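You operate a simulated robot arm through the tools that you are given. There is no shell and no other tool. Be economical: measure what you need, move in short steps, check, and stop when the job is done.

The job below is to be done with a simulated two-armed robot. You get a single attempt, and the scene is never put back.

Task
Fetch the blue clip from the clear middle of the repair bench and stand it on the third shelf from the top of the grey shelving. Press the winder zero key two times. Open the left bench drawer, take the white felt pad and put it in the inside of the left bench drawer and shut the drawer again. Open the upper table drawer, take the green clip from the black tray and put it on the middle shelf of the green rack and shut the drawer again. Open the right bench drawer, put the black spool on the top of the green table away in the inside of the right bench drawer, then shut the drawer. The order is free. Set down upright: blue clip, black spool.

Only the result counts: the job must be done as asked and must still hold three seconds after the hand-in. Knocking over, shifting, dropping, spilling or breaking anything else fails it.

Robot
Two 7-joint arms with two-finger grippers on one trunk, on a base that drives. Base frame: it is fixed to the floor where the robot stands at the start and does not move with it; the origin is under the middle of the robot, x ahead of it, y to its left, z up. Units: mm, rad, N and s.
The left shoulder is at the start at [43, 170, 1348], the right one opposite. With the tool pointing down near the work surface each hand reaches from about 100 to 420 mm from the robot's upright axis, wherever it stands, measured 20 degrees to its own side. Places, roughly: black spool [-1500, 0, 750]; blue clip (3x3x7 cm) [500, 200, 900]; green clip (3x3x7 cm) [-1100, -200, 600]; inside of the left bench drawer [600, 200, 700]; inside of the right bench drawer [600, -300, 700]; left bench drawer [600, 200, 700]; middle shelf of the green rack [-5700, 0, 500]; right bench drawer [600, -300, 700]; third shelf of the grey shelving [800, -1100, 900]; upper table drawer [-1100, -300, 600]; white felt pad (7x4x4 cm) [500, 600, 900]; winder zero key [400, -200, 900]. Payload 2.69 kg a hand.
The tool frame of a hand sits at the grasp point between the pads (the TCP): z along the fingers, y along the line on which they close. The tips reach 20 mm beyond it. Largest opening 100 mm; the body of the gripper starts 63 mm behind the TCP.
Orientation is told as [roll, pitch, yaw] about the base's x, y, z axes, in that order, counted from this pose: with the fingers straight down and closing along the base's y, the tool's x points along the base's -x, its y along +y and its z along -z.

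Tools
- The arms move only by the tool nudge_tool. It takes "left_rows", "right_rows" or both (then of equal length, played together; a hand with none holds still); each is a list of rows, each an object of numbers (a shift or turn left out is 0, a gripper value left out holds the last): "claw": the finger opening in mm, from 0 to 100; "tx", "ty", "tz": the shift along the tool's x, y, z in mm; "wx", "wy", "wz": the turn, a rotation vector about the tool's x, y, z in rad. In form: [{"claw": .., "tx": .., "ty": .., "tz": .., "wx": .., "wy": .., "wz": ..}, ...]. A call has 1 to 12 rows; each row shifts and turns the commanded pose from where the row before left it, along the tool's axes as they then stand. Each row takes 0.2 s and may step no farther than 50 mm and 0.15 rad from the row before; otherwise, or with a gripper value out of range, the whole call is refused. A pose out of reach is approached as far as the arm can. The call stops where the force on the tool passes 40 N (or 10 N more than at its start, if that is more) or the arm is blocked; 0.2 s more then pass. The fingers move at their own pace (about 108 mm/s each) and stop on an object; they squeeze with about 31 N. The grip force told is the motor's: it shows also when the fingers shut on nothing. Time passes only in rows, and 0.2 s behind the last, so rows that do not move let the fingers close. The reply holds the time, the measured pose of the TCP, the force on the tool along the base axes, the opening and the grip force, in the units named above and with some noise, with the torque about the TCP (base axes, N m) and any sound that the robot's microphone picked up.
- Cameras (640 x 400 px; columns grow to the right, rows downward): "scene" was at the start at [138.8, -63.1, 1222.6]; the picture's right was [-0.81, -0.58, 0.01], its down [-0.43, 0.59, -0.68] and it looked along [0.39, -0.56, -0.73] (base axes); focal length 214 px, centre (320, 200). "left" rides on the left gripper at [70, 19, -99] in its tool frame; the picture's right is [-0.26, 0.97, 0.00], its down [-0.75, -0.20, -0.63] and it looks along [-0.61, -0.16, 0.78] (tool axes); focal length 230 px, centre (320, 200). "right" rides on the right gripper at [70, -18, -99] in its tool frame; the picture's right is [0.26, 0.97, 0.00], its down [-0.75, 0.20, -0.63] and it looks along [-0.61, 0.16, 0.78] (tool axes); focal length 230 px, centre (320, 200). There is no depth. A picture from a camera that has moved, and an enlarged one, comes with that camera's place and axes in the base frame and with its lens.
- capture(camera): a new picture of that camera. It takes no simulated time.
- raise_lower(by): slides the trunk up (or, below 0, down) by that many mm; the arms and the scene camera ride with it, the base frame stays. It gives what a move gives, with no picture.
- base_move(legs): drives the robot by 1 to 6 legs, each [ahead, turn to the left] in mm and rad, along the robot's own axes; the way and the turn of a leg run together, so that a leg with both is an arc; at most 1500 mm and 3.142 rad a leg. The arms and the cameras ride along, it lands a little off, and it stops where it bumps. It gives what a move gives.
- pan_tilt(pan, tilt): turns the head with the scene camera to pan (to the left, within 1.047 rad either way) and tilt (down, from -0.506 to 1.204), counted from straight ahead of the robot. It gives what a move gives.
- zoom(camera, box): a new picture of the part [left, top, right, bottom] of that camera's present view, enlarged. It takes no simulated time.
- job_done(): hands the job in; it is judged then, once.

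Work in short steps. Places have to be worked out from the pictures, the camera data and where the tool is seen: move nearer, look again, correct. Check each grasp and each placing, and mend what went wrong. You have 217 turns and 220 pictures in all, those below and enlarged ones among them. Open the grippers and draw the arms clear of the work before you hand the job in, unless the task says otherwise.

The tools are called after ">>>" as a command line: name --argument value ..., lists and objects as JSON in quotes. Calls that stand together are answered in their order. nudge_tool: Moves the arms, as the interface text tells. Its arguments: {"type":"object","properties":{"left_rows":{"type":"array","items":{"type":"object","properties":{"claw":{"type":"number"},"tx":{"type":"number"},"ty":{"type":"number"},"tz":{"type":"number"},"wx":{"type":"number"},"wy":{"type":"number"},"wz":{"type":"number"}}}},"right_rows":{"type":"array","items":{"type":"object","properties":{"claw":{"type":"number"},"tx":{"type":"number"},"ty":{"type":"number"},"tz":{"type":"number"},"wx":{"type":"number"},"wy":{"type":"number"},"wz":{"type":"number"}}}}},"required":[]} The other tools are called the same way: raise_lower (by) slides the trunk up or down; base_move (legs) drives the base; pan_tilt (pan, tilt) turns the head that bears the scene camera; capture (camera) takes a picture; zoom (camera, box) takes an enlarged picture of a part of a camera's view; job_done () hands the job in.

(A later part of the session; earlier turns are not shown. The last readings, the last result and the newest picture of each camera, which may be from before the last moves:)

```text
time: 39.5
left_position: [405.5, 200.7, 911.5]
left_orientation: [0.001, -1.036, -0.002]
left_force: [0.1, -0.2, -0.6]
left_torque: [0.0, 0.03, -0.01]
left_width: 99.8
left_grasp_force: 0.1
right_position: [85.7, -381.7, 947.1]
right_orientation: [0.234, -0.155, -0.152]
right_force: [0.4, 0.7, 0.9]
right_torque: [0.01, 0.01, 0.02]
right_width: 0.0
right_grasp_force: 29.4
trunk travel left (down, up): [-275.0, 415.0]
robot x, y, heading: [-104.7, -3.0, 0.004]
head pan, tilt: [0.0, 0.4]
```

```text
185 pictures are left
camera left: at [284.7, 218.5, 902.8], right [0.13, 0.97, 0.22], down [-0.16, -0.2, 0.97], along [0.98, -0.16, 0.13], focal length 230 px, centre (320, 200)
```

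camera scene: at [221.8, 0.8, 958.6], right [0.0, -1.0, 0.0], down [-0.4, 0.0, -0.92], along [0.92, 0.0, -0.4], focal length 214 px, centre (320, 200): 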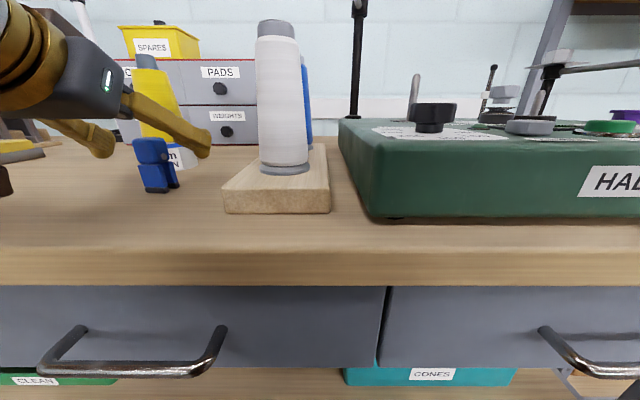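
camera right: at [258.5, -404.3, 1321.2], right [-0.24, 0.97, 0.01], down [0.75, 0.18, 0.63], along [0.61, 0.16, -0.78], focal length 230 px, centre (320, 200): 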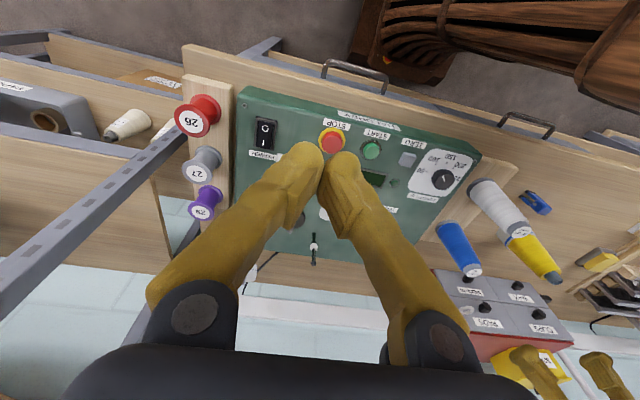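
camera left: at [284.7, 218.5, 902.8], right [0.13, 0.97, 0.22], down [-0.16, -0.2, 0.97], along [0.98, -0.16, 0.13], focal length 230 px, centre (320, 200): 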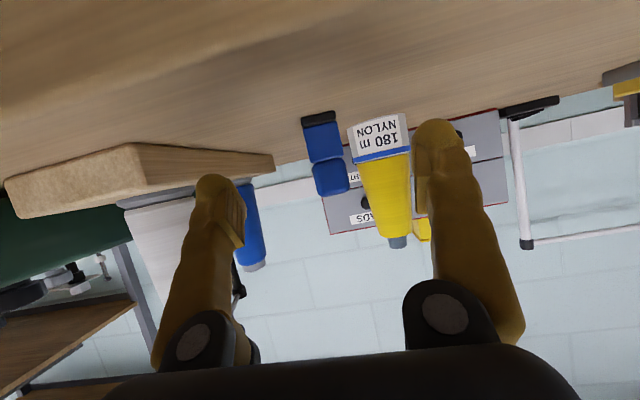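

Well aligned. I advance 80 mm along x and look.

>>> nudge_tool --left_rows '[{"tx": -14, "tz": 23}, {"tx": -14, "tz": 23}, {"tx": -13, "tz": 23}, {}]'

>>> capture --camera "left"

>>> capture --camera "scene"

```text
time: 40.5
left_position: [485.6, 199.4, 911.7]
left_orientation: [0.002, -1.039, -0.001]
left_force: [-0.1, 0.4, -0.2]
left_torque: [0.01, 0.0, 0.02]
left_width: 99.9
left_grasp_force: 0.1
right_position: [86.2, -382.7, 946.4]
right_orientation: [0.235, -0.154, -0.151]
right_force: [-1.0, 0.4, -0.1]
right_torque: [-0.02, 0.0, -0.03]
right_width: 0.0
right_grasp_force: 29.1
trunk travel left (down, up): [-275.0, 415.0]
robot x, y, heading: [-105.1, -0.7, 0.003]
head pan, tilt: [0.0, 0.4]
```

```text
184 pictures are left
camera left: at [365.6, 217.0, 902.7], right [0.13, 0.97, 0.22], down [-0.16, -0.2, 0.97], along [0.98, -0.16, 0.13], focal length 230 px, centre (320, 200)
```

left: 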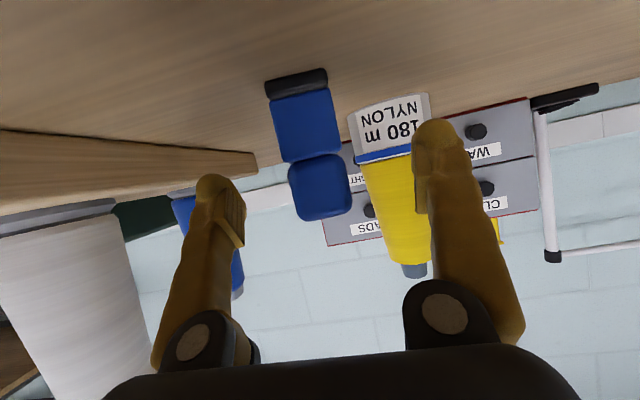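

```text
183 pictures are left
camera scene: at [78.5, 1.4, 957.5], right [0.0, -1.0, 0.0], down [-0.4, 0.0, -0.91], along [0.91, 0.0, -0.4], focal length 214 px, centre (320, 200)
```

scene: 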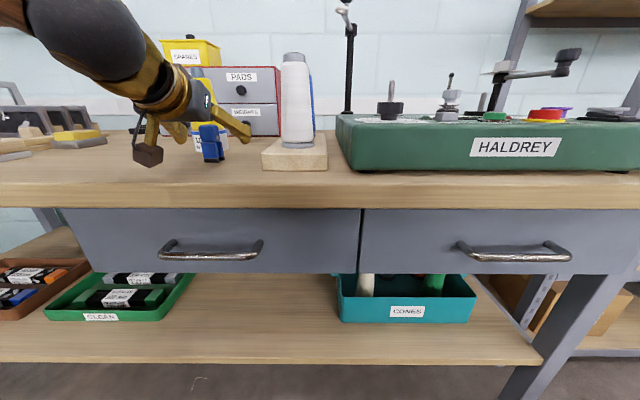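

The apparent width puts the clip's front face near x=490. I move 15 mm farther and close.

>>> nudge_tool --left_rows '[{"tx": -8, "tz": 13}, {"claw": 60}, {"claw": 40}, {"claw": 20}, {"claw": 10}, {}, {}]'

>>> capture --camera "left"

```text
time: 42.1
left_position: [501.7, 199.7, 910.7]
left_orientation: [0.003, -1.039, 0.001]
left_force: [0.1, -1.0, 0.4]
left_torque: [-0.02, 0.0, -0.03]
left_width: 15.6
left_grasp_force: 30.9
right_position: [86.2, -382.7, 946.0]
right_orientation: [0.235, -0.154, -0.154]
right_force: [-0.2, -0.3, 0.2]
right_torque: [-0.03, 0.02, 0.03]
right_width: 0.0
right_grasp_force: 29.7
trunk travel left (down, up): [-275.0, 415.0]
robot x, y, heading: [-104.7, -2.7, 0.002]
head pan, tilt: [0.0, 0.4]
```

```text
182 pictures are left
camera left: at [380.4, 217.4, 902.9], right [0.13, 0.97, 0.22], down [-0.16, -0.2, 0.97], along [0.98, -0.16, 0.13], focal length 230 px, centre (320, 200)
```

left: 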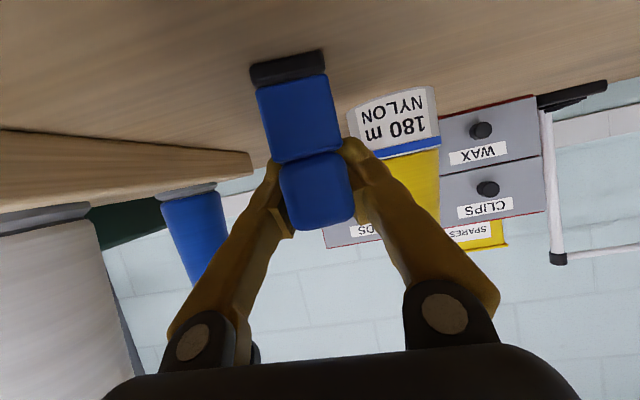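

The fingers stopped on something at 15.6 mm (likely the clip's waist). I lift 60 mm and check.

>>> nudge_tool --left_rows '[{"tx": -17, "tz": -10}, {"tx": -17, "tz": -10}, {"tx": -17, "tz": -10}, {}]'

>>> capture --camera "left"

>>> zoom --camera "scene" --box '[120, 40, 360, 190]'

```text
time: 43.1
left_position: [500.7, 198.9, 973.0]
left_orientation: [0.003, -1.038, -0.001]
left_force: [0.2, 0.3, -0.9]
left_torque: [-0.02, -0.02, 0.01]
left_width: 15.4
left_grasp_force: 31.6
right_position: [86.7, -382.0, 946.8]
right_orientation: [0.235, -0.152, -0.152]
right_force: [0.1, 0.2, -0.2]
right_torque: [0.05, 0.0, 0.01]
right_width: 0.1
right_grasp_force: 29.3
trunk travel left (down, up): [-275.0, 415.0]
robot x, y, heading: [-102.4, -2.5, 0.002]
head pan, tilt: [0.0, 0.4]
```

```text
181 pictures are left
camera left: at [380.7, 216.3, 963.6], right [0.13, 0.97, 0.22], down [-0.16, -0.2, 0.97], along [0.98, -0.16, 0.13], focal length 230 px, centre (320, 200)
```

left: 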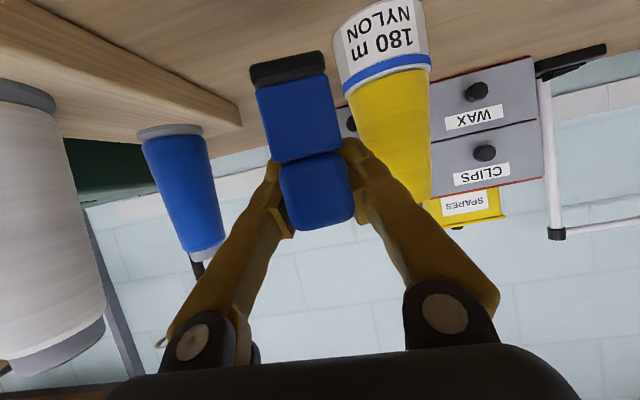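

```text
2.67 times, centred on (240, 115) of scene
camera zoom: at [78.6, 1.4, 957.5], right [0.0, -1.0, 0.0], down [-0.4, 0.0, -0.91], along [0.91, 0.0, -0.4], focal length 572 px, centre (533, 427)
```

zoom: 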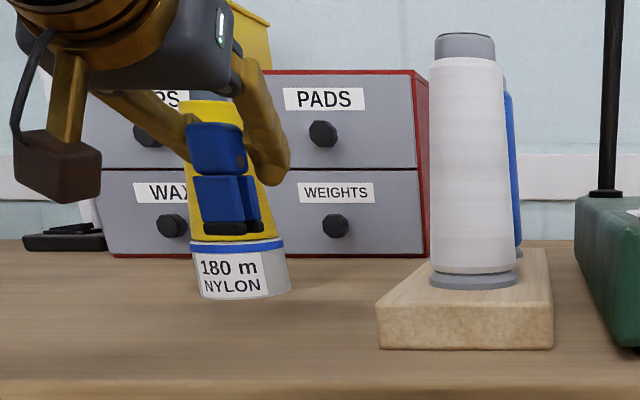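

Clip is held upright. I back away to x≈-420 and look right at the shelving and floor.

>>> base_move --legs '[[-320, 0]]'

>>> pan_tilt --pan -0.8 --tilt 0.4

>>> capture --camera "scene"

>>> capture --camera "right"

```text
time: 45.2
left_position: [184.0, 197.9, 973.6]
left_orientation: [0.003, -1.039, -0.002]
left_force: [0.9, 0.4, -0.4]
left_torque: [0.0, 0.01, 0.01]
left_width: 14.9
left_grasp_force: 30.8
right_position: [-231.7, -382.9, 946.9]
right_orientation: [0.234, -0.152, -0.151]
right_force: [-0.2, 0.1, 0.0]
right_torque: [0.0, 0.01, 0.0]
right_width: 0.0
right_grasp_force: 29.7
trunk travel left (down, up): [-275.0, 415.0]
robot x, y, heading: [-416.3, -0.4, 0.004]
head pan, tilt: [0.0, 0.4]
```

```text
time: 46.4
left_position: [170.3, 198.0, 982.4]
left_orientation: [0.002, -1.057, -0.001]
left_force: [0.9, 0.5, -0.5]
left_torque: [0.01, -0.03, 0.0]
left_width: 15.1
left_grasp_force: 31.3
right_position: [-235.5, -381.3, 954.1]
right_orientation: [0.285, -0.19, -0.178]
right_force: [0.5, 0.4, 0.6]
right_torque: [-0.01, 0.0, -0.02]
right_width: 0.1
right_grasp_force: 29.1
trunk travel left (down, up): [-275.0, 415.0]
robot x, y, heading: [-418.0, -1.9, 0.004]
head pan, tilt: [-0.799, 0.4]
```

```text
179 pictures are left
camera scene: at [-265.3, -65.7, 958.0], right [-0.71, -0.7, 0.01], down [-0.29, 0.28, -0.92], along [0.64, -0.66, -0.4], focal length 214 px, centre (320, 200)
```

scene: 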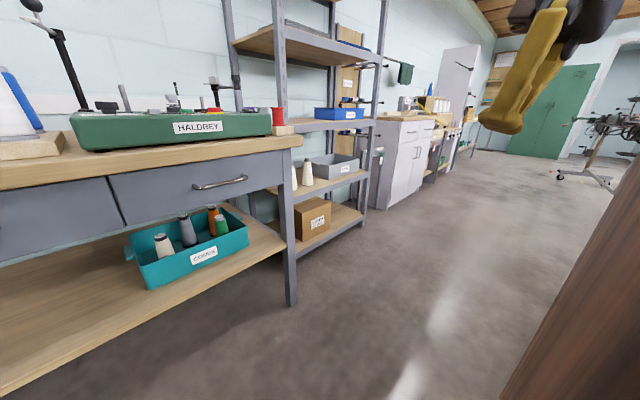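

```text
178 pictures are left
camera right: at [-327.5, -413.2, 1029.7], right [-0.14, 0.97, 0.22], down [0.61, -0.1, 0.79], along [0.78, 0.24, -0.57], focal length 230 px, centre (320, 200)
```

right: 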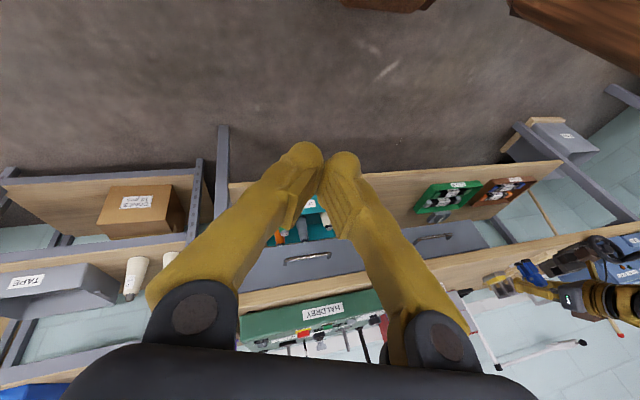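

The way is clear to the right. I zoom at the shelving to see shelf layout and the free space.

>>> zoom --camera "scene" --box '[220, 0, 420, 125]'

>>> zoom --camera "scene" --box '[220, 90, 420, 260]'

```text
3.20 times, centred on (320, 62) of scene
camera zoom: at [-265.3, -65.7, 958.0], right [-0.71, -0.7, 0.01], down [-0.29, 0.28, -0.92], along [0.64, -0.66, -0.4], focal length 686 px, centre (320, 640)
```

zoom: 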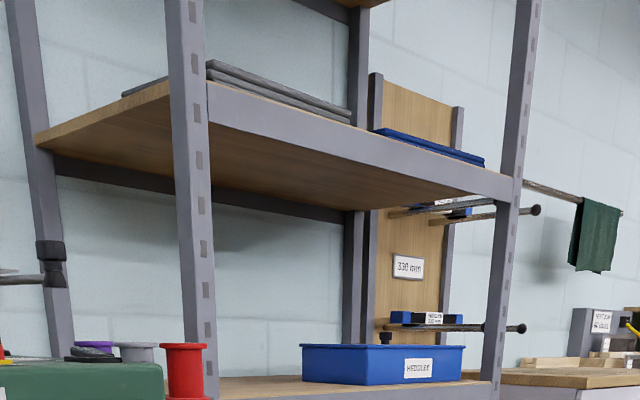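

```text
2.35 times, centred on (320, 175) of scene
camera zoom: at [-265.3, -65.7, 958.0], right [-0.71, -0.7, 0.01], down [-0.29, 0.28, -0.92], along [0.64, -0.66, -0.4], focal length 505 px, centre (320, 259)
```

zoom: 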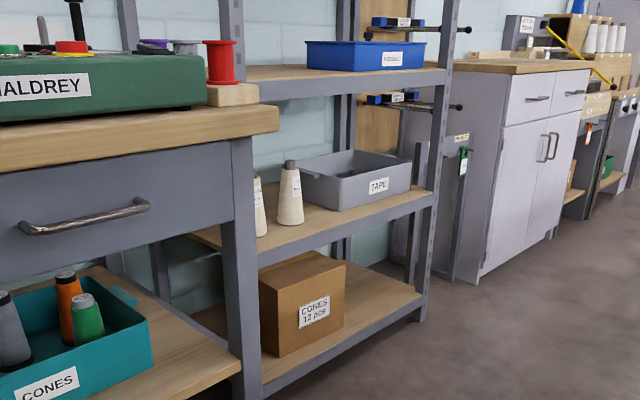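

The blue-box shelf is third from top (top shelf partly visible above the binder shelf). I drive to face the shelving: turn right, 1100 mm, turn left.

>>> base_move --legs '[[0, -1.571], [1100, 0], [0, 1.571]]'

>>> pan_tilt --pan 0.0 --tilt 0.1

>>> capture --camera "scene"

>>> capture --camera "left"

```text
time: 47.3
left_position: [140.4, 180.3, 1003.4]
left_orientation: [0.001, -1.095, -0.032]
left_force: [-0.9, -1.1, -0.3]
left_torque: [0.01, 0.0, -0.01]
left_width: 14.6
left_grasp_force: 31.0
right_position: [-273.2, -390.4, 964.2]
right_orientation: [0.317, -0.233, -0.209]
right_force: [0.7, 0.9, -0.6]
right_torque: [0.0, -0.07, 0.0]
right_width: 0.0
right_grasp_force: 29.6
trunk travel left (down, up): [-275.0, 415.0]
robot x, y, heading: [-414.2, -3.4, -0.029]
head pan, tilt: [-0.799, 0.4]
stopped in leg 1: the robot was blocked; the commanded pose is now the measured one
```

```text
time: 48.4
left_position: [145.6, 180.9, 1001.9]
left_orientation: [0.002, -1.091, -0.034]
left_force: [-0.7, -0.5, 0.5]
left_torque: [0.03, -0.01, 0.03]
left_width: 14.5
left_grasp_force: 31.1
right_position: [-268.1, -391.8, 963.2]
right_orientation: [0.314, -0.227, -0.209]
right_force: [0.3, -0.6, 0.0]
right_torque: [0.01, 0.0, -0.02]
right_width: 0.0
right_grasp_force: 29.1
trunk travel left (down, up): [-275.0, 415.0]
robot x, y, heading: [-417.1, -4.9, -0.026]
head pan, tilt: [0.0, 0.099]
```

```text
175 pictures are left
camera scene: at [-237.9, -4.4, 985.5], right [-0.03, -1.0, 0.0], down [-0.12, 0.0, -0.99], along [0.99, -0.03, -0.12], focal length 214 px, centre (320, 200)
```

scene: 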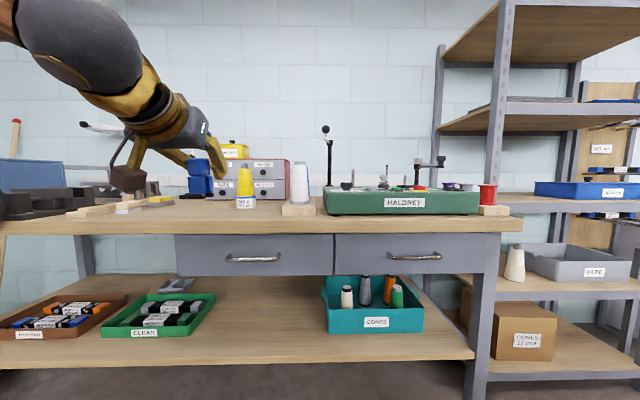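

```text
174 pictures are left
camera left: at [26.1, 201.8, 985.4], right [0.15, 0.96, 0.23], down [-0.22, -0.19, 0.96], along [0.96, -0.19, 0.18], focal length 230 px, centre (320, 200)
```

left: 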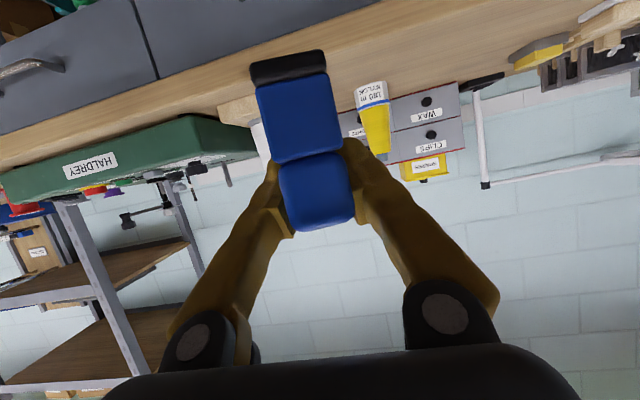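

The turn was blocked right away. I look left and right to find what is near.

>>> pan_tilt --pan 1.047 --tilt 0.7

>>> capture --camera "scene"

>>> pan_tilt --pan -1.047 --tilt 0.7

>>> capture --camera "scene"

```text
time: 49.7
left_position: [145.3, 180.4, 1001.0]
left_orientation: [0.004, -1.089, -0.033]
left_force: [-0.5, 0.4, -0.8]
left_torque: [-0.04, -0.05, -0.03]
left_width: 14.5
left_grasp_force: 31.1
right_position: [-268.2, -391.9, 963.8]
right_orientation: [0.316, -0.226, -0.207]
right_force: [0.7, 0.8, 0.2]
right_torque: [-0.02, 0.02, 0.02]
right_width: 0.0
right_grasp_force: 29.5
trunk travel left (down, up): [-275.0, 415.0]
robot x, y, heading: [-418.2, -5.9, -0.025]
head pan, tilt: [1.047, 0.7]
```

```text
173 pictures are left
camera scene: at [-286.3, 70.5, 931.6], right [0.85, -0.52, -0.01], down [-0.35, -0.55, -0.76], along [0.39, 0.65, -0.65], focal length 214 px, centre (320, 200)
```

scene: 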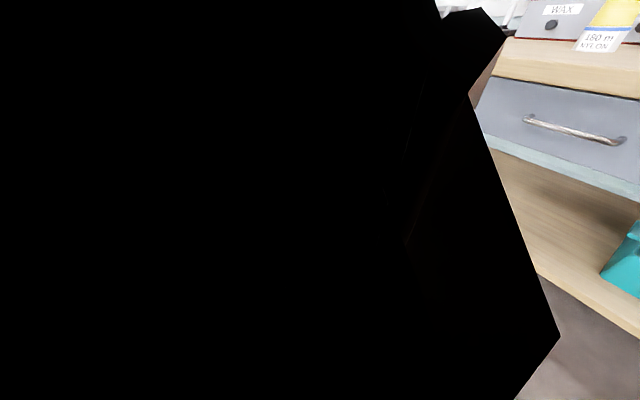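

```text
time: 51.7
left_position: [145.3, 179.8, 1001.6]
left_orientation: [0.005, -1.09, -0.032]
left_force: [0.7, -0.1, -0.5]
left_torque: [0.01, 0.0, 0.01]
left_width: 14.2
left_grasp_force: 31.4
right_position: [-268.8, -390.7, 963.5]
right_orientation: [0.314, -0.226, -0.208]
right_force: [-0.3, -0.5, -1.0]
right_torque: [-0.02, 0.02, 0.01]
right_width: 0.0
right_grasp_force: 29.6
trunk travel left (down, up): [-275.0, 415.0]
robot x, y, heading: [-420.0, -1.2, -0.026]
head pan, tilt: [-1.047, 0.7]
```

```text
172 pictures are left
camera scene: at [-290.2, -76.5, 931.5], right [-0.88, -0.48, 0.01], down [-0.32, 0.57, -0.76], along [0.35, -0.67, -0.65], focal length 214 px, centre (320, 200)
```

scene: 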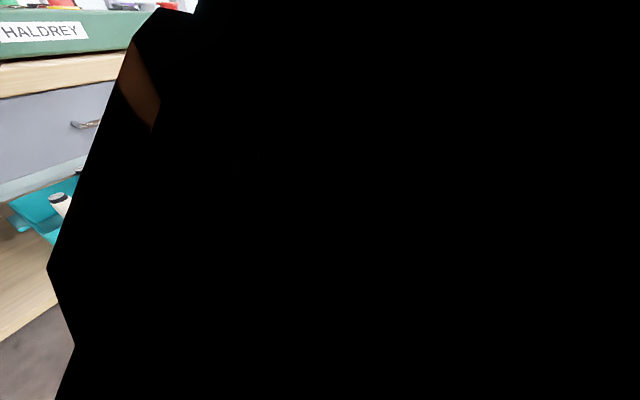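

Elbows block the side views. I suspect something right behind the robot; I move ahead 80 mm and try a small turn.

>>> base_move --legs '[[80, 0], [0, -0.4]]'

>>> capture --camera "right"

```text
time: 54.0
left_position: [249.8, -52.8, 999.5]
left_orientation: [0.003, -1.089, -0.432]
left_force: [0.0, 0.2, 0.1]
left_torque: [-0.03, 0.0, 0.06]
left_width: 14.2
left_grasp_force: 31.0
right_position: [-357.8, -426.9, 963.6]
right_orientation: [0.286, -0.197, -0.581]
right_force: [-0.7, 1.1, -0.3]
right_torque: [0.01, -0.13, -0.1]
right_width: 0.1
right_grasp_force: 29.9
trunk travel left (down, up): [-275.0, 415.0]
robot x, y, heading: [-337.5, -5.1, -0.423]
head pan, tilt: [-1.047, 0.7]
```

```text
171 pictures are left
camera right: at [-455.6, -419.0, 1038.1], right [0.25, 0.94, 0.22], down [0.51, -0.32, 0.8], along [0.82, -0.09, -0.57], focal length 230 px, centre (320, 200)
```

right: 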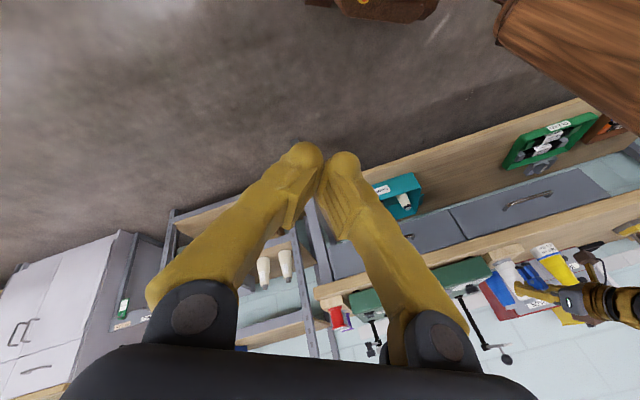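

Turning works here, so something is close behind at x≈-420. I continue the turn, drive along, and turn back.

>>> base_move --legs '[[0, -1.148], [1120, 0], [0, 1.571]]'

>>> pan_tilt --pan 0.0 --tilt 0.1

>>> capture --camera "scene"

>>> capture --camera "left"

```text
time: 66.6
left_position: [198.1, -945.4, 1009.1]
left_orientation: [0.003, -1.103, -0.047]
left_force: [-0.1, 0.3, 0.0]
left_torque: [0.05, -0.02, 0.0]
left_width: 12.7
left_grasp_force: 30.9
right_position: [-223.1, -1525.2, 968.5]
right_orientation: [0.299, -0.204, -0.197]
right_force: [0.2, -0.4, -0.3]
right_torque: [0.03, -0.02, 0.01]
right_width: 0.2
right_grasp_force: 29.4
trunk travel left (down, up): [-275.0, 415.0]
robot x, y, heading: [-351.1, -1121.8, -0.037]
head pan, tilt: [-1.047, 0.7]
```

```text
time: 67.9
left_position: [182.1, -945.2, 1016.9]
left_orientation: [0.002, -1.121, -0.049]
left_force: [0.5, 1.2, -0.6]
left_torque: [-0.02, -0.01, 0.03]
left_width: 12.5
left_grasp_force: 31.6
right_position: [-233.8, -1522.8, 971.0]
right_orientation: [0.317, -0.237, -0.201]
right_force: [0.3, -0.7, -0.4]
right_torque: [0.01, 0.01, 0.02]
right_width: 0.1
right_grasp_force: 29.5
trunk travel left (down, up): [-275.0, 415.0]
robot x, y, heading: [-352.7, -1123.7, -0.039]
head pan, tilt: [0.0, 0.099]
```

```text
170 pictures are left
camera scene: at [-172.5, -1128.9, 985.4], right [-0.04, -1.0, 0.0], down [-0.12, 0.0, -0.99], along [0.99, -0.04, -0.12], focal length 214 px, centre (320, 200)
```

scene: 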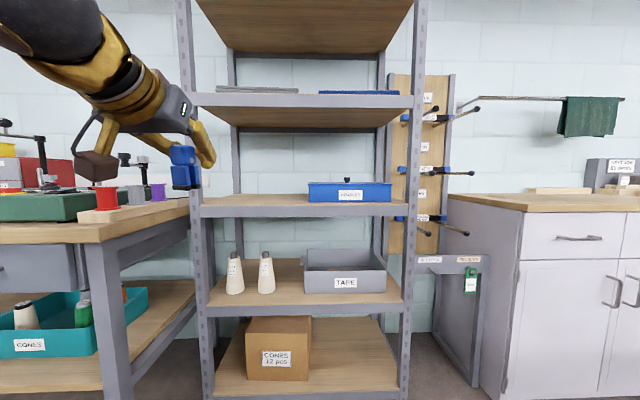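

```text
169 pictures are left
camera left: at [64.2, -921.2, 998.4], right [0.15, 0.96, 0.23], down [-0.25, -0.19, 0.95], along [0.96, -0.2, 0.21], focal length 230 px, centre (320, 200)
```

left: 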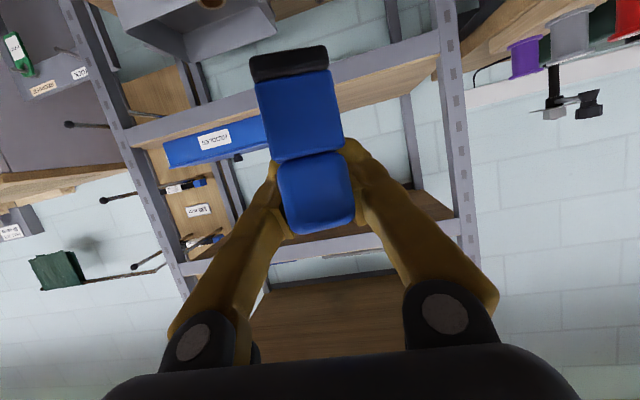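

Shelf 3: front edge x≈555, top z≈880, free span y -770…-1110; clearance to shelf 2 is about 330 mm. I restore the grip pitch, lower the hand to z≈965, then drive ahead 380.

>>> nudge_tool --left_rows '[{"wy": 0.083}, {"tx": 22, "tz": 13}, {"tx": 22, "tz": 13}, {}]'

>>> base_move --legs '[[0, 0.038], [370, 0]]'

>>> capture --camera "scene"

>>> capture --camera "left"

```text
time: 68.9
left_position: [182.4, -943.0, 964.8]
left_orientation: [0.003, -1.037, -0.048]
left_force: [0.4, -0.4, -0.3]
left_torque: [0.01, -0.04, 0.03]
left_width: 12.2
left_grasp_force: 30.8
right_position: [-234.3, -1523.1, 970.3]
right_orientation: [0.315, -0.236, -0.201]
right_force: [-0.6, -0.8, 0.6]
right_torque: [-0.02, 0.02, 0.0]
right_width: 0.0
right_grasp_force: 29.1
trunk travel left (down, up): [-275.0, 415.0]
robot x, y, heading: [-352.2, -1125.9, -0.038]
head pan, tilt: [0.0, 0.099]
```

```text
time: 71.6
left_position: [549.5, -926.2, 965.3]
left_orientation: [0.002, -1.037, -0.013]
left_force: [0.3, -0.3, 0.5]
left_torque: [0.0, 0.0, 0.03]
left_width: 11.8
left_grasp_force: 31.3
right_position: [151.4, -1519.3, 970.6]
right_orientation: [0.316, -0.235, -0.167]
right_force: [-0.1, -0.8, 0.1]
right_torque: [0.0, 0.01, -0.03]
right_width: 0.0
right_grasp_force: 29.4
trunk travel left (down, up): [-275.0, 415.0]
robot x, y, heading: [23.4, -1126.5, -0.003]
head pan, tilt: [0.0, 0.099]
```

```text
168 pictures are left
camera scene: at [200.8, -1123.6, 985.4], right [0.0, -1.0, 0.0], down [-0.12, 0.0, -0.99], along [0.99, 0.0, -0.12], focal length 214 px, centre (320, 200)
```

scene: 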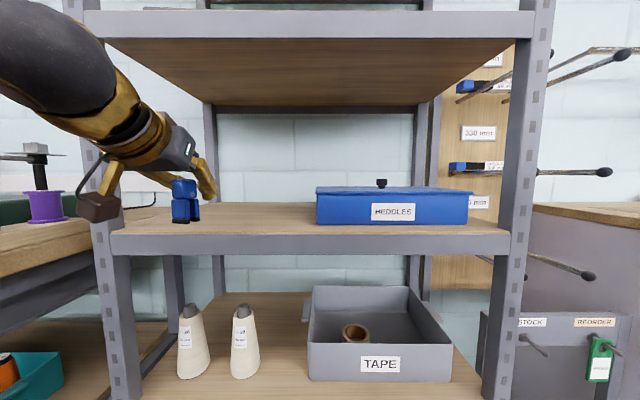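

```text
167 pictures are left
camera left: at [428.6, -906.9, 956.5], right [0.14, 0.96, 0.22], down [-0.16, -0.2, 0.97], along [0.98, -0.17, 0.13], focal length 230 px, centre (320, 200)
```

left: 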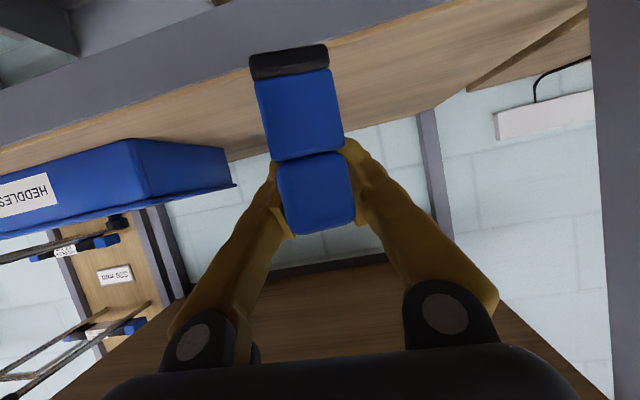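

All clear; the clip is 90 mm above… about 85 mm over the shelf level. I drive another 90 mm to bring it inside the shelf.

>>> base_move --legs '[[92, 0]]'

>>> capture --camera "scene"

```text
time: 72.7
left_position: [608.0, -926.0, 982.2]
left_orientation: [0.001, -1.071, -0.013]
left_force: [0.9, -1.3, 0.7]
left_torque: [0.04, 0.03, 0.02]
left_width: 11.5
left_grasp_force: 31.0
right_position: [211.1, -1520.9, 975.2]
right_orientation: [0.315, -0.265, -0.168]
right_force: [0.4, -0.3, -0.1]
right_torque: [0.06, 0.07, -0.01]
right_width: 0.0
right_grasp_force: 29.9
trunk travel left (down, up): [-275.0, 415.0]
robot x, y, heading: [109.9, -1124.6, -0.003]
head pan, tilt: [0.0, 0.099]
```

```text
166 pictures are left
camera scene: at [253.8, -1124.2, 991.8], right [-0.01, -1.0, 0.0], down [-0.08, 0.0, -1.0], along [1.0, -0.01, -0.08], focal length 214 px, centre (320, 200)
```

scene: 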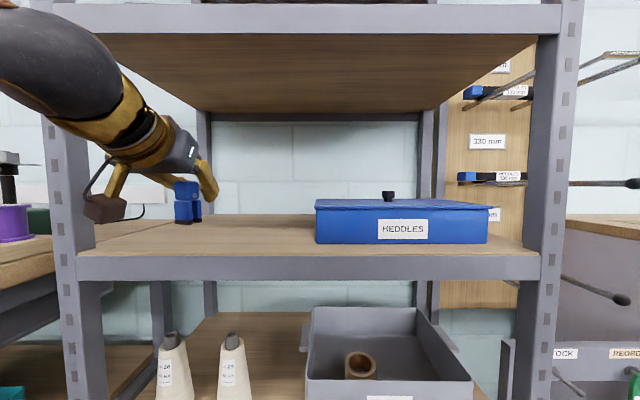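

The body is still swaying; I wait a moment, re-read, then correct.

>>> nudge_tool --left_rows '[{}, {}, {}]'

```text
time: 73.5
left_position: [627.9, -926.9, 972.6]
left_orientation: [0.001, -1.052, -0.011]
left_force: [-0.2, 0.3, -1.3]
left_torque: [-0.04, -0.02, 0.01]
left_width: 11.5
left_grasp_force: 31.0
right_position: [230.9, -1519.6, 971.7]
right_orientation: [0.315, -0.249, -0.169]
right_force: [-0.2, 0.6, -0.2]
right_torque: [0.02, -0.01, 0.0]
right_width: 0.0
right_grasp_force: 29.6
trunk travel left (down, up): [-275.0, 415.0]
robot x, y, heading: [109.4, -1127.9, -0.003]
head pan, tilt: [0.0, 0.099]
```

I trim pitch, go 12 mm farther in and down to z≈942.

>>> nudge_tool --left_rows '[{"wy": 0.014, "tx": -6, "tz": 10}, {"tx": 14, "tz": 8}, {"tx": 12, "tz": 7}, {}]'

>>> zoom --camera "scene" --box '[100, 130, 260, 260]'

```text
time: 74.5
left_position: [642.4, -927.0, 941.2]
left_orientation: [0.001, -1.035, -0.013]
left_force: [-0.1, 0.5, -1.0]
left_torque: [0.0, -0.03, 0.0]
left_width: 11.2
left_grasp_force: 30.7
right_position: [238.3, -1517.2, 972.4]
right_orientation: [0.329, -0.262, -0.175]
right_force: [-0.4, -0.2, 0.2]
right_torque: [-0.02, 0.01, 0.03]
right_width: 0.0
right_grasp_force: 29.7
trunk travel left (down, up): [-275.0, 415.0]
robot x, y, heading: [110.1, -1127.1, -0.002]
head pan, tilt: [0.0, 0.099]
```

```text
3.08 times, centred on (180, 195) of scene
camera zoom: at [292.5, -1124.3, 985.4], right [-0.01, -1.0, 0.0], down [-0.12, 0.0, -0.99], along [0.99, -0.01, -0.12], focal length 660 px, centre (751, 215)
```

zoom: 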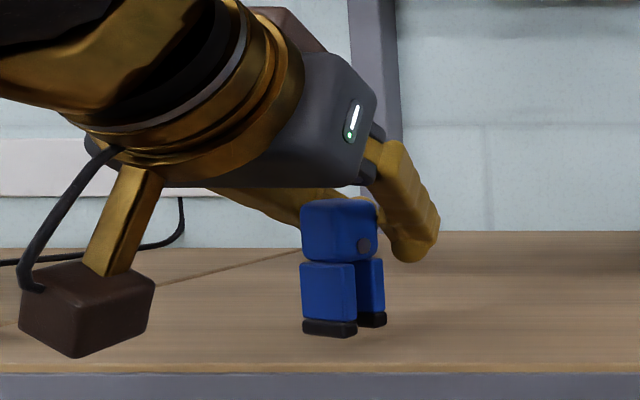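

Clip is upright. I lower in 3 mm steps until contact.

>>> nudge_tool --left_rows '[{"tx": 2.6, "tz": 1.5}, {"tx": 2.6, "tz": 1.5}, {"tx": 1.7, "tz": 1}, {}]'

>>> zoom --camera "scene" --box '[100, 130, 260, 260]'

```text
time: 75.5
left_position: [642.6, -926.4, 933.5]
left_orientation: [0.001, -1.032, -0.012]
left_force: [0.5, 0.5, -0.3]
left_torque: [0.01, -0.02, -0.03]
left_width: 10.9
left_grasp_force: 31.1
right_position: [237.5, -1517.2, 973.9]
right_orientation: [0.33, -0.262, -0.176]
right_force: [0.3, -0.1, -0.6]
right_torque: [0.04, -0.01, 0.0]
right_width: 0.0
right_grasp_force: 29.4
trunk travel left (down, up): [-275.0, 415.0]
robot x, y, heading: [113.3, -1127.6, -0.007]
head pan, tilt: [0.0, 0.099]
```

```text
3.08 times, centred on (180, 195) of scene
camera zoom: at [291.8, -1124.2, 985.5], right [-0.01, -1.0, 0.0], down [-0.12, 0.0, -0.99], along [0.99, -0.01, -0.12], focal length 660 px, centre (751, 215)
```

zoom: 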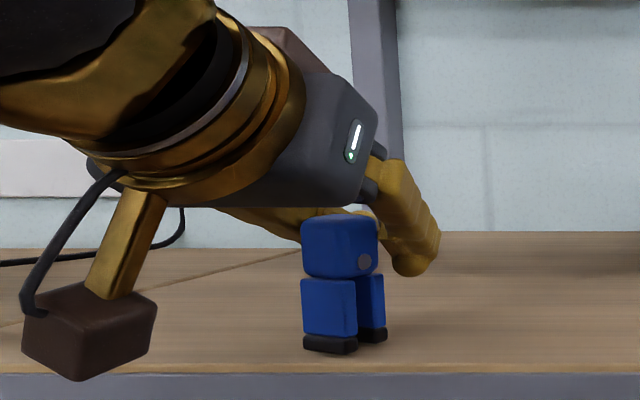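

No contact yet; I continue down in 3 mm steps watching force.

>>> nudge_tool --left_rows '[{"tx": 2.6, "tz": 1.5}, {"tx": 2.6, "tz": 1.5}, {"tx": 1.7, "tz": 1}, {}]'

```text
time: 76.5
left_position: [642.4, -928.6, 923.4]
left_orientation: [0.0, -1.034, -0.011]
left_force: [-0.5, -0.5, -0.4]
left_torque: [0.01, -0.04, -0.03]
left_width: 10.8
left_grasp_force: 0.7
right_position: [236.7, -1517.0, 973.6]
right_orientation: [0.33, -0.263, -0.176]
right_force: [-1.1, 0.4, 0.6]
right_torque: [-0.02, 0.0, -0.02]
right_width: 0.0
right_grasp_force: 29.3
trunk travel left (down, up): [-275.0, 415.0]
robot x, y, heading: [112.4, -1128.6, -0.003]
head pan, tilt: [0.0, 0.099]
```

Grip force dropped because the fingers slowly reached the commanded 10 mm. I look at once.

>>> zoom --camera "scene" --box '[100, 130, 260, 260]'

>>> capture --camera "left"

```text
3.08 times, centred on (180, 195) of scene
camera zoom: at [291.8, -1124.2, 985.4], right [-0.01, -1.0, 0.0], down [-0.12, 0.0, -0.99], along [0.99, -0.01, -0.12], focal length 660 px, centre (751, 215)
```

zoom: 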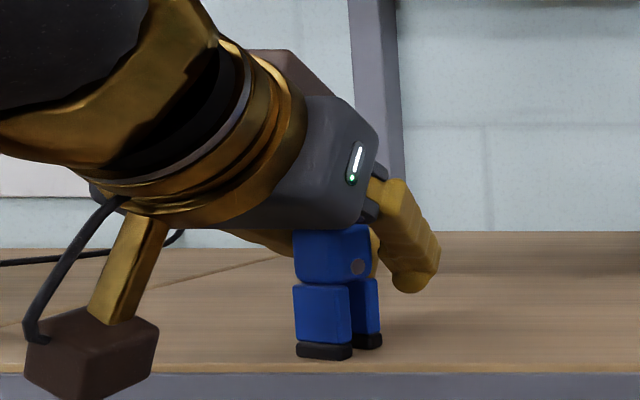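

```text
162 pictures are left
camera left: at [522.0, -907.6, 916.1], right [0.14, 0.96, 0.22], down [-0.16, -0.2, 0.97], along [0.98, -0.17, 0.12], focal length 230 px, centre (320, 200)
```

left: 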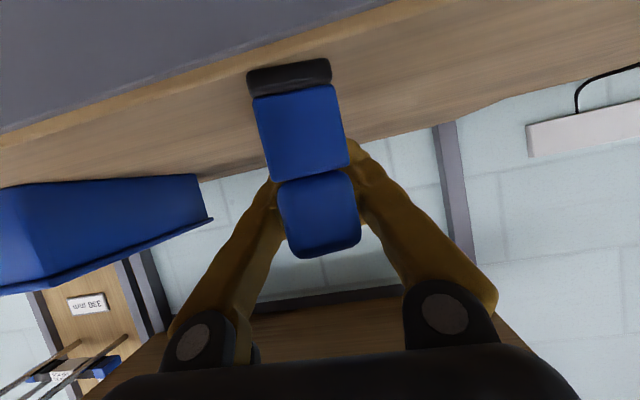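

The clip rests on the shelf (it slid in the fingers on contact). I open the fingers gradually and check it stands.

>>> nudge_tool --left_rows '[{"claw": 20}, {"claw": 40}, {"claw": 60}, {}, {}]'

>>> zoom --camera "scene" --box '[100, 130, 260, 260]'

>>> capture --camera "left"

```text
time: 77.7
left_position: [642.6, -927.0, 926.5]
left_orientation: [0.001, -1.033, -0.01]
left_force: [0.0, 0.3, 0.0]
left_torque: [0.01, -0.01, 0.01]
left_width: 60.0
left_grasp_force: 0.1
right_position: [238.9, -1517.3, 972.9]
right_orientation: [0.329, -0.262, -0.174]
right_force: [-0.1, -0.6, 0.3]
right_torque: [0.02, 0.02, 0.01]
right_width: 0.1
right_grasp_force: 29.7
trunk travel left (down, up): [-275.0, 415.0]
robot x, y, heading: [112.0, -1122.6, -0.006]
head pan, tilt: [0.0, 0.099]
```

```text
3.08 times, centred on (180, 195) of scene
camera zoom: at [291.8, -1124.2, 985.5], right [-0.01, -1.0, 0.0], down [-0.12, 0.0, -0.99], along [0.99, -0.01, -0.12], focal length 660 px, centre (751, 215)
```

zoom: 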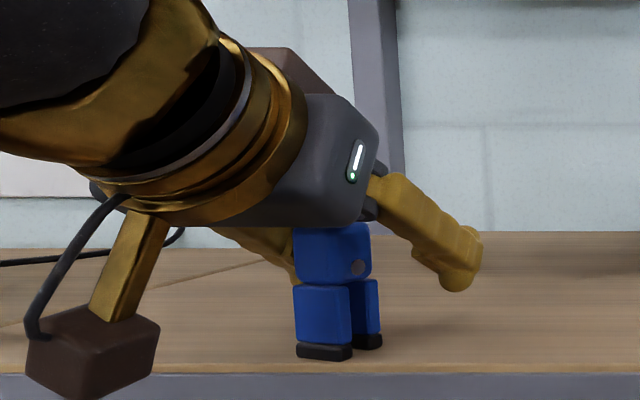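

```text
160 pictures are left
camera left: at [522.4, -907.7, 916.9], right [0.14, 0.96, 0.22], down [-0.16, -0.2, 0.97], along [0.98, -0.17, 0.13], focal length 230 px, centre (320, 200)
```

left: 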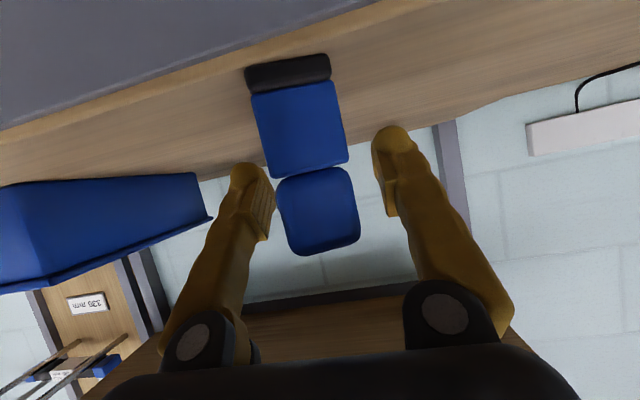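

The clip stands free. I open fully and back straight out, first by arm then with the base.

>>> nudge_tool --left_rows '[{"claw": 100}, {}, {"tx": 10, "tz": -17}, {"tx": 10, "tz": -17}, {"tx": 10, "tz": -17}, {}]'

>>> base_move --legs '[[-200, 0]]'

>>> zoom --camera "scene" --box '[120, 100, 360, 250]'

```text
time: 79.1
left_position: [581.6, -925.6, 926.5]
left_orientation: [0.0, -1.036, -0.012]
left_force: [-0.8, 0.1, -0.1]
left_torque: [-0.01, -0.02, 0.0]
left_width: 100.0
left_grasp_force: 0.1
right_position: [238.1, -1517.5, 972.4]
right_orientation: [0.33, -0.261, -0.174]
right_force: [1.0, 0.1, 0.0]
right_torque: [0.0, 0.0, -0.02]
right_width: 0.0
right_grasp_force: 29.1
trunk travel left (down, up): [-275.0, 415.0]
robot x, y, heading: [109.8, -1123.8, -0.005]
head pan, tilt: [0.0, 0.099]
```

```text
time: 80.7
left_position: [390.3, -925.9, 919.9]
left_orientation: [0.003, -1.023, -0.015]
left_force: [0.4, -0.3, 0.0]
left_torque: [-0.05, -0.01, -0.06]
left_width: 100.0
left_grasp_force: 0.0
right_position: [46.0, -1518.2, 970.9]
right_orientation: [0.32, -0.241, -0.168]
right_force: [1.1, 0.9, 0.3]
right_torque: [-0.04, 0.01, 0.0]
right_width: 0.0
right_grasp_force: 29.3
trunk travel left (down, up): [-275.0, 415.0]
robot x, y, heading: [-89.5, -1122.1, -0.01]
head pan, tilt: [0.0, 0.099]
```

```text
2.67 times, centred on (240, 175) of scene
camera zoom: at [93.7, -1123.3, 985.0], right [-0.01, -1.0, 0.0], down [-0.12, 0.0, -0.99], along [0.99, -0.01, -0.12], focal length 572 px, centre (533, 267)
```

zoom: 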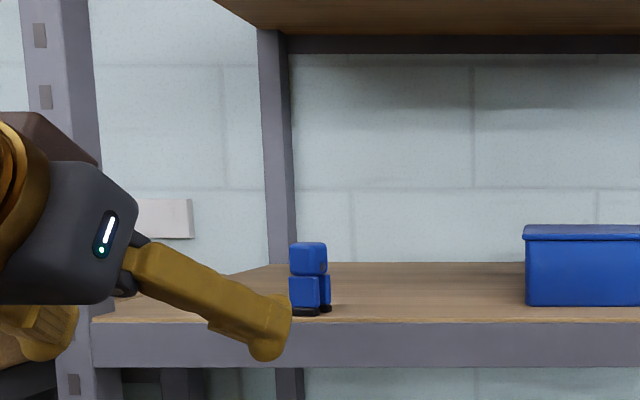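

The clip stands upright on the shelf. I quickly verify the shelf count by looking up.

>>> pan_tilt --pan 0.0 --tilt -0.35

>>> capture --camera "scene"

```text
time: 81.6
left_position: [376.3, -926.1, 927.7]
left_orientation: [0.004, -1.043, -0.015]
left_force: [0.3, -0.4, 0.3]
left_torque: [-0.02, 0.01, 0.01]
left_width: 100.0
left_grasp_force: 0.0
right_position: [34.9, -1514.0, 974.4]
right_orientation: [0.342, -0.279, -0.177]
right_force: [-0.4, 0.2, 0.9]
right_torque: [0.01, 0.05, 0.03]
right_width: 0.0
right_grasp_force: 29.6
trunk travel left (down, up): [-275.0, 415.0]
robot x, y, heading: [-91.6, -1124.5, -0.004]
head pan, tilt: [0.0, -0.351]
```

```text
158 pictures are left
camera scene: at [76.8, -1123.1, 1024.0], right [-0.01, -1.0, 0.0], down [0.33, 0.0, -0.95], along [0.95, 0.0, 0.33], focal length 214 px, centre (320, 200)
```

scene: 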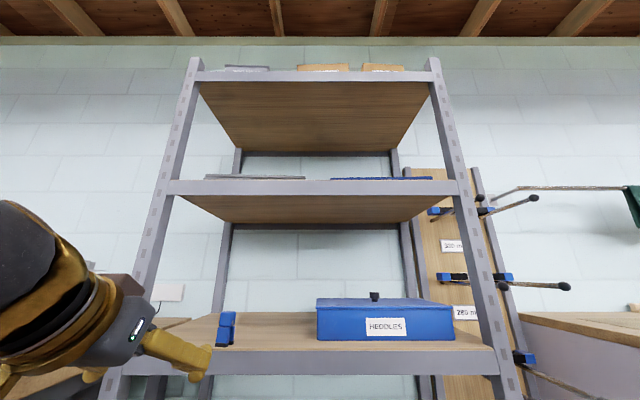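

Confirmed third from top. Now I back off, raise the trunk 200 mm and bring the left fingers back to pointing down for the felt pad; I'll carry the pad in the left hand and open the drawer with the right.

>>> base_move --legs '[[-245, 0]]'

>>> raise_lower --by 200

>>> nudge_tool --left_rows '[{"wy": 0.15}, {"wy": 0.15}, {"wy": 0.15}, {"wy": 0.15}, {"wy": 0.15}, {"wy": 0.15}, {"wy": 0.14}, {"tx": 30}, {"tx": 30}, {"tx": 30}, {}]' --right_rows '[{}, {}, {}, {}, {}, {}, {}, {}, {}, {}, {}]'

```text
time: 83.4
left_position: [134.7, -923.6, 923.5]
left_orientation: [0.004, -1.03, -0.015]
left_force: [1.1, 0.0, -0.3]
left_torque: [-0.03, 0.02, -0.01]
left_width: 99.9
left_grasp_force: 0.0
right_position: [-207.5, -1514.5, 973.0]
right_orientation: [0.333, -0.266, -0.176]
right_force: [1.1, 0.3, 0.0]
right_torque: [-0.03, 0.11, 0.04]
right_width: 0.1
right_grasp_force: 29.6
trunk travel left (down, up): [-275.0, 415.0]
robot x, y, heading: [-338.5, -1123.6, -0.003]
head pan, tilt: [0.0, -0.351]
```

```text
time: 85.6
left_position: [118.1, -921.2, 1134.6]
left_orientation: [0.004, -1.054, -0.009]
left_force: [0.2, -0.2, -0.1]
left_torque: [0.0, -0.02, 0.0]
left_width: 100.0
left_grasp_force: 0.0
right_position: [-219.6, -1510.4, 1178.9]
right_orientation: [0.366, -0.316, -0.186]
right_force: [-0.3, 0.0, 0.6]
right_torque: [-0.01, -0.03, 0.0]
right_width: 0.0
right_grasp_force: 29.3
trunk travel left (down, up): [-475.0, 215.0]
robot x, y, heading: [-337.3, -1123.8, -0.008]
head pan, tilt: [0.0, -0.351]
```

```text
time: 88.0
left_position: [28.3, -922.3, 1132.5]
left_orientation: [0.002, -0.014, -0.008]
left_force: [-0.3, -0.4, 0.9]
left_torque: [-0.03, 0.02, 0.02]
left_width: 100.1
left_grasp_force: 0.1
right_position: [-218.1, -1511.0, 1178.8]
right_orientation: [0.366, -0.314, -0.185]
right_force: [0.4, -0.7, 0.4]
right_torque: [-0.03, -0.02, 0.0]
right_width: 0.0
right_grasp_force: 29.7
trunk travel left (down, up): [-475.0, 215.0]
robot x, y, heading: [-337.8, -1124.5, -0.009]
head pan, tilt: [0.0, -0.351]
```

I straighten the right hand too and move it a bit forward, into a comfortable range.

>>> nudge_tool --right_rows '[{"tx": -25, "tz": 15}, {"tx": -25, "tz": 15}, {"tx": -25, "tz": 15}, {"tx": -25, "tz": 15}, {"wx": 0.09, "wy": 0.078, "wz": -0.046}, {"wx": 0.09, "wy": 0.078, "wz": -0.046}, {"wx": 0.09, "wy": 0.078, "wz": -0.046}, {"wx": 0.09, "wy": 0.078, "wz": -0.046}, {}]'

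>>> base_move --legs '[[0, 0.7]]'

>>> pan_tilt --pan 0.6 --tilt 0.4

>>> capture --camera "scene"

```text
time: 90.0
left_position: [26.8, -922.4, 1132.5]
left_orientation: [0.0, -0.014, -0.009]
left_force: [-0.1, 0.5, -0.3]
left_torque: [-0.03, 0.02, -0.01]
left_width: 100.0
left_grasp_force: 0.1
right_position: [-111.3, -1521.9, 1153.9]
right_orientation: [-0.062, -0.002, 0.051]
right_force: [-0.4, 0.1, 0.6]
right_torque: [0.01, 0.02, -0.03]
right_width: 0.0
right_grasp_force: 29.9
right hand out of reach, approached as far as the arm can: row 1
trunk travel left (down, up): [-475.0, 215.0]
robot x, y, heading: [-338.3, -1123.2, -0.005]
head pan, tilt: [0.0, -0.351]
```

```text
time: 92.3
left_position: [-183.4, -734.9, 1131.0]
left_orientation: [0.0, -0.015, 0.685]
left_force: [0.6, 0.3, -0.3]
left_torque: [0.02, 0.02, 0.01]
left_width: 100.0
left_grasp_force: 0.0
right_position: [91.4, -1284.9, 1153.3]
right_orientation: [-0.062, -0.003, 0.745]
right_force: [1.0, -0.7, -1.3]
right_torque: [-0.02, 0.0, -0.01]
right_width: 0.2
right_grasp_force: 29.5
trunk travel left (down, up): [-475.0, 215.0]
robot x, y, heading: [-336.5, -1125.2, 0.687]
head pan, tilt: [0.0, -0.351]
```

```text
time: 93.4
left_position: [-198.0, -747.1, 1137.9]
left_orientation: [0.001, -0.03, 0.683]
left_force: [-1.0, -0.3, 0.3]
left_torque: [0.01, -0.03, 0.03]
left_width: 99.9
left_grasp_force: 0.0
right_position: [77.5, -1295.6, 1156.8]
right_orientation: [-0.063, -0.018, 0.743]
right_force: [0.3, -0.3, 0.2]
right_torque: [0.01, 0.01, 0.02]
right_width: 0.0
right_grasp_force: 30.2
trunk travel left (down, up): [-475.0, 215.0]
robot x, y, heading: [-337.3, -1121.8, 0.688]
head pan, tilt: [0.6, 0.4]
```

```text
157 pictures are left
camera scene: at [-239.3, -976.7, 1157.9], right [0.96, -0.28, -0.01], down [-0.12, -0.38, -0.92], along [0.25, 0.88, -0.4], focal length 214 px, centre (320, 200)
```

scene: 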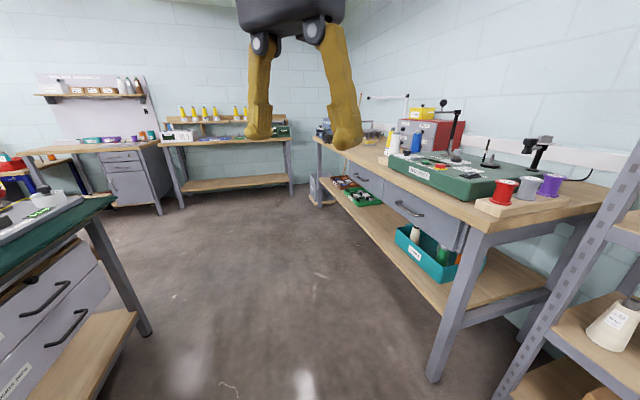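

Clear corridor between bench and green table. I turn to face +y, drive to y≈500, and turn to face the bench.

>>> base_move --legs '[[0, 0.884], [1400, 0], [220, 0], [0, -1.571]]'

>>> pan_tilt --pan 0.0 --tilt 0.6

>>> capture --camera "scene"

```text
time: 108.1
left_position: [14.6, 705.0, 1137.5]
left_orientation: [0.002, -0.03, -0.033]
left_force: [1.2, -0.8, -0.1]
left_torque: [-0.01, 0.01, -0.03]
left_width: 100.1
left_grasp_force: 0.1
right_position: [-139.3, 109.7, 1155.3]
right_orientation: [-0.063, -0.019, 0.025]
right_force: [1.4, 0.9, -0.4]
right_torque: [-0.02, 0.01, -0.01]
right_width: 0.2
right_grasp_force: 29.0
trunk travel left (down, up): [-475.0, 215.0]
robot x, y, heading: [-338.1, 520.3, -0.031]
head pan, tilt: [0.6, 0.4]
```

```text
time: 109.1
left_position: [-0.9, 704.8, 1141.8]
left_orientation: [0.003, -0.043, -0.035]
left_force: [0.4, 0.6, -0.3]
left_torque: [-0.01, 0.04, 0.04]
left_width: 100.0
left_grasp_force: 0.1
right_position: [-153.2, 111.2, 1158.0]
right_orientation: [-0.058, -0.04, 0.025]
right_force: [0.4, -1.0, -0.1]
right_torque: [0.01, 0.05, 0.02]
right_width: 0.0
right_grasp_force: 29.1
trunk travel left (down, up): [-475.0, 215.0]
robot x, y, heading: [-339.0, 514.9, -0.028]
head pan, tilt: [0.0, 0.6]
```

```text
156 pictures are left
camera scene: at [-157.8, 513.5, 1139.1], right [-0.03, -1.0, 0.0], down [-0.58, 0.02, -0.81], along [0.81, -0.02, -0.58], focal length 214 px, centre (320, 200)
```

scene: 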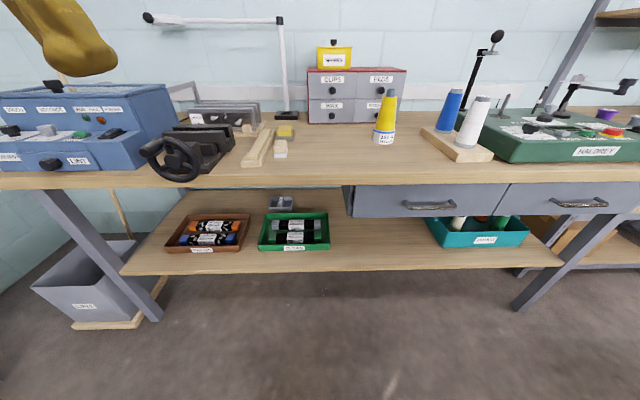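

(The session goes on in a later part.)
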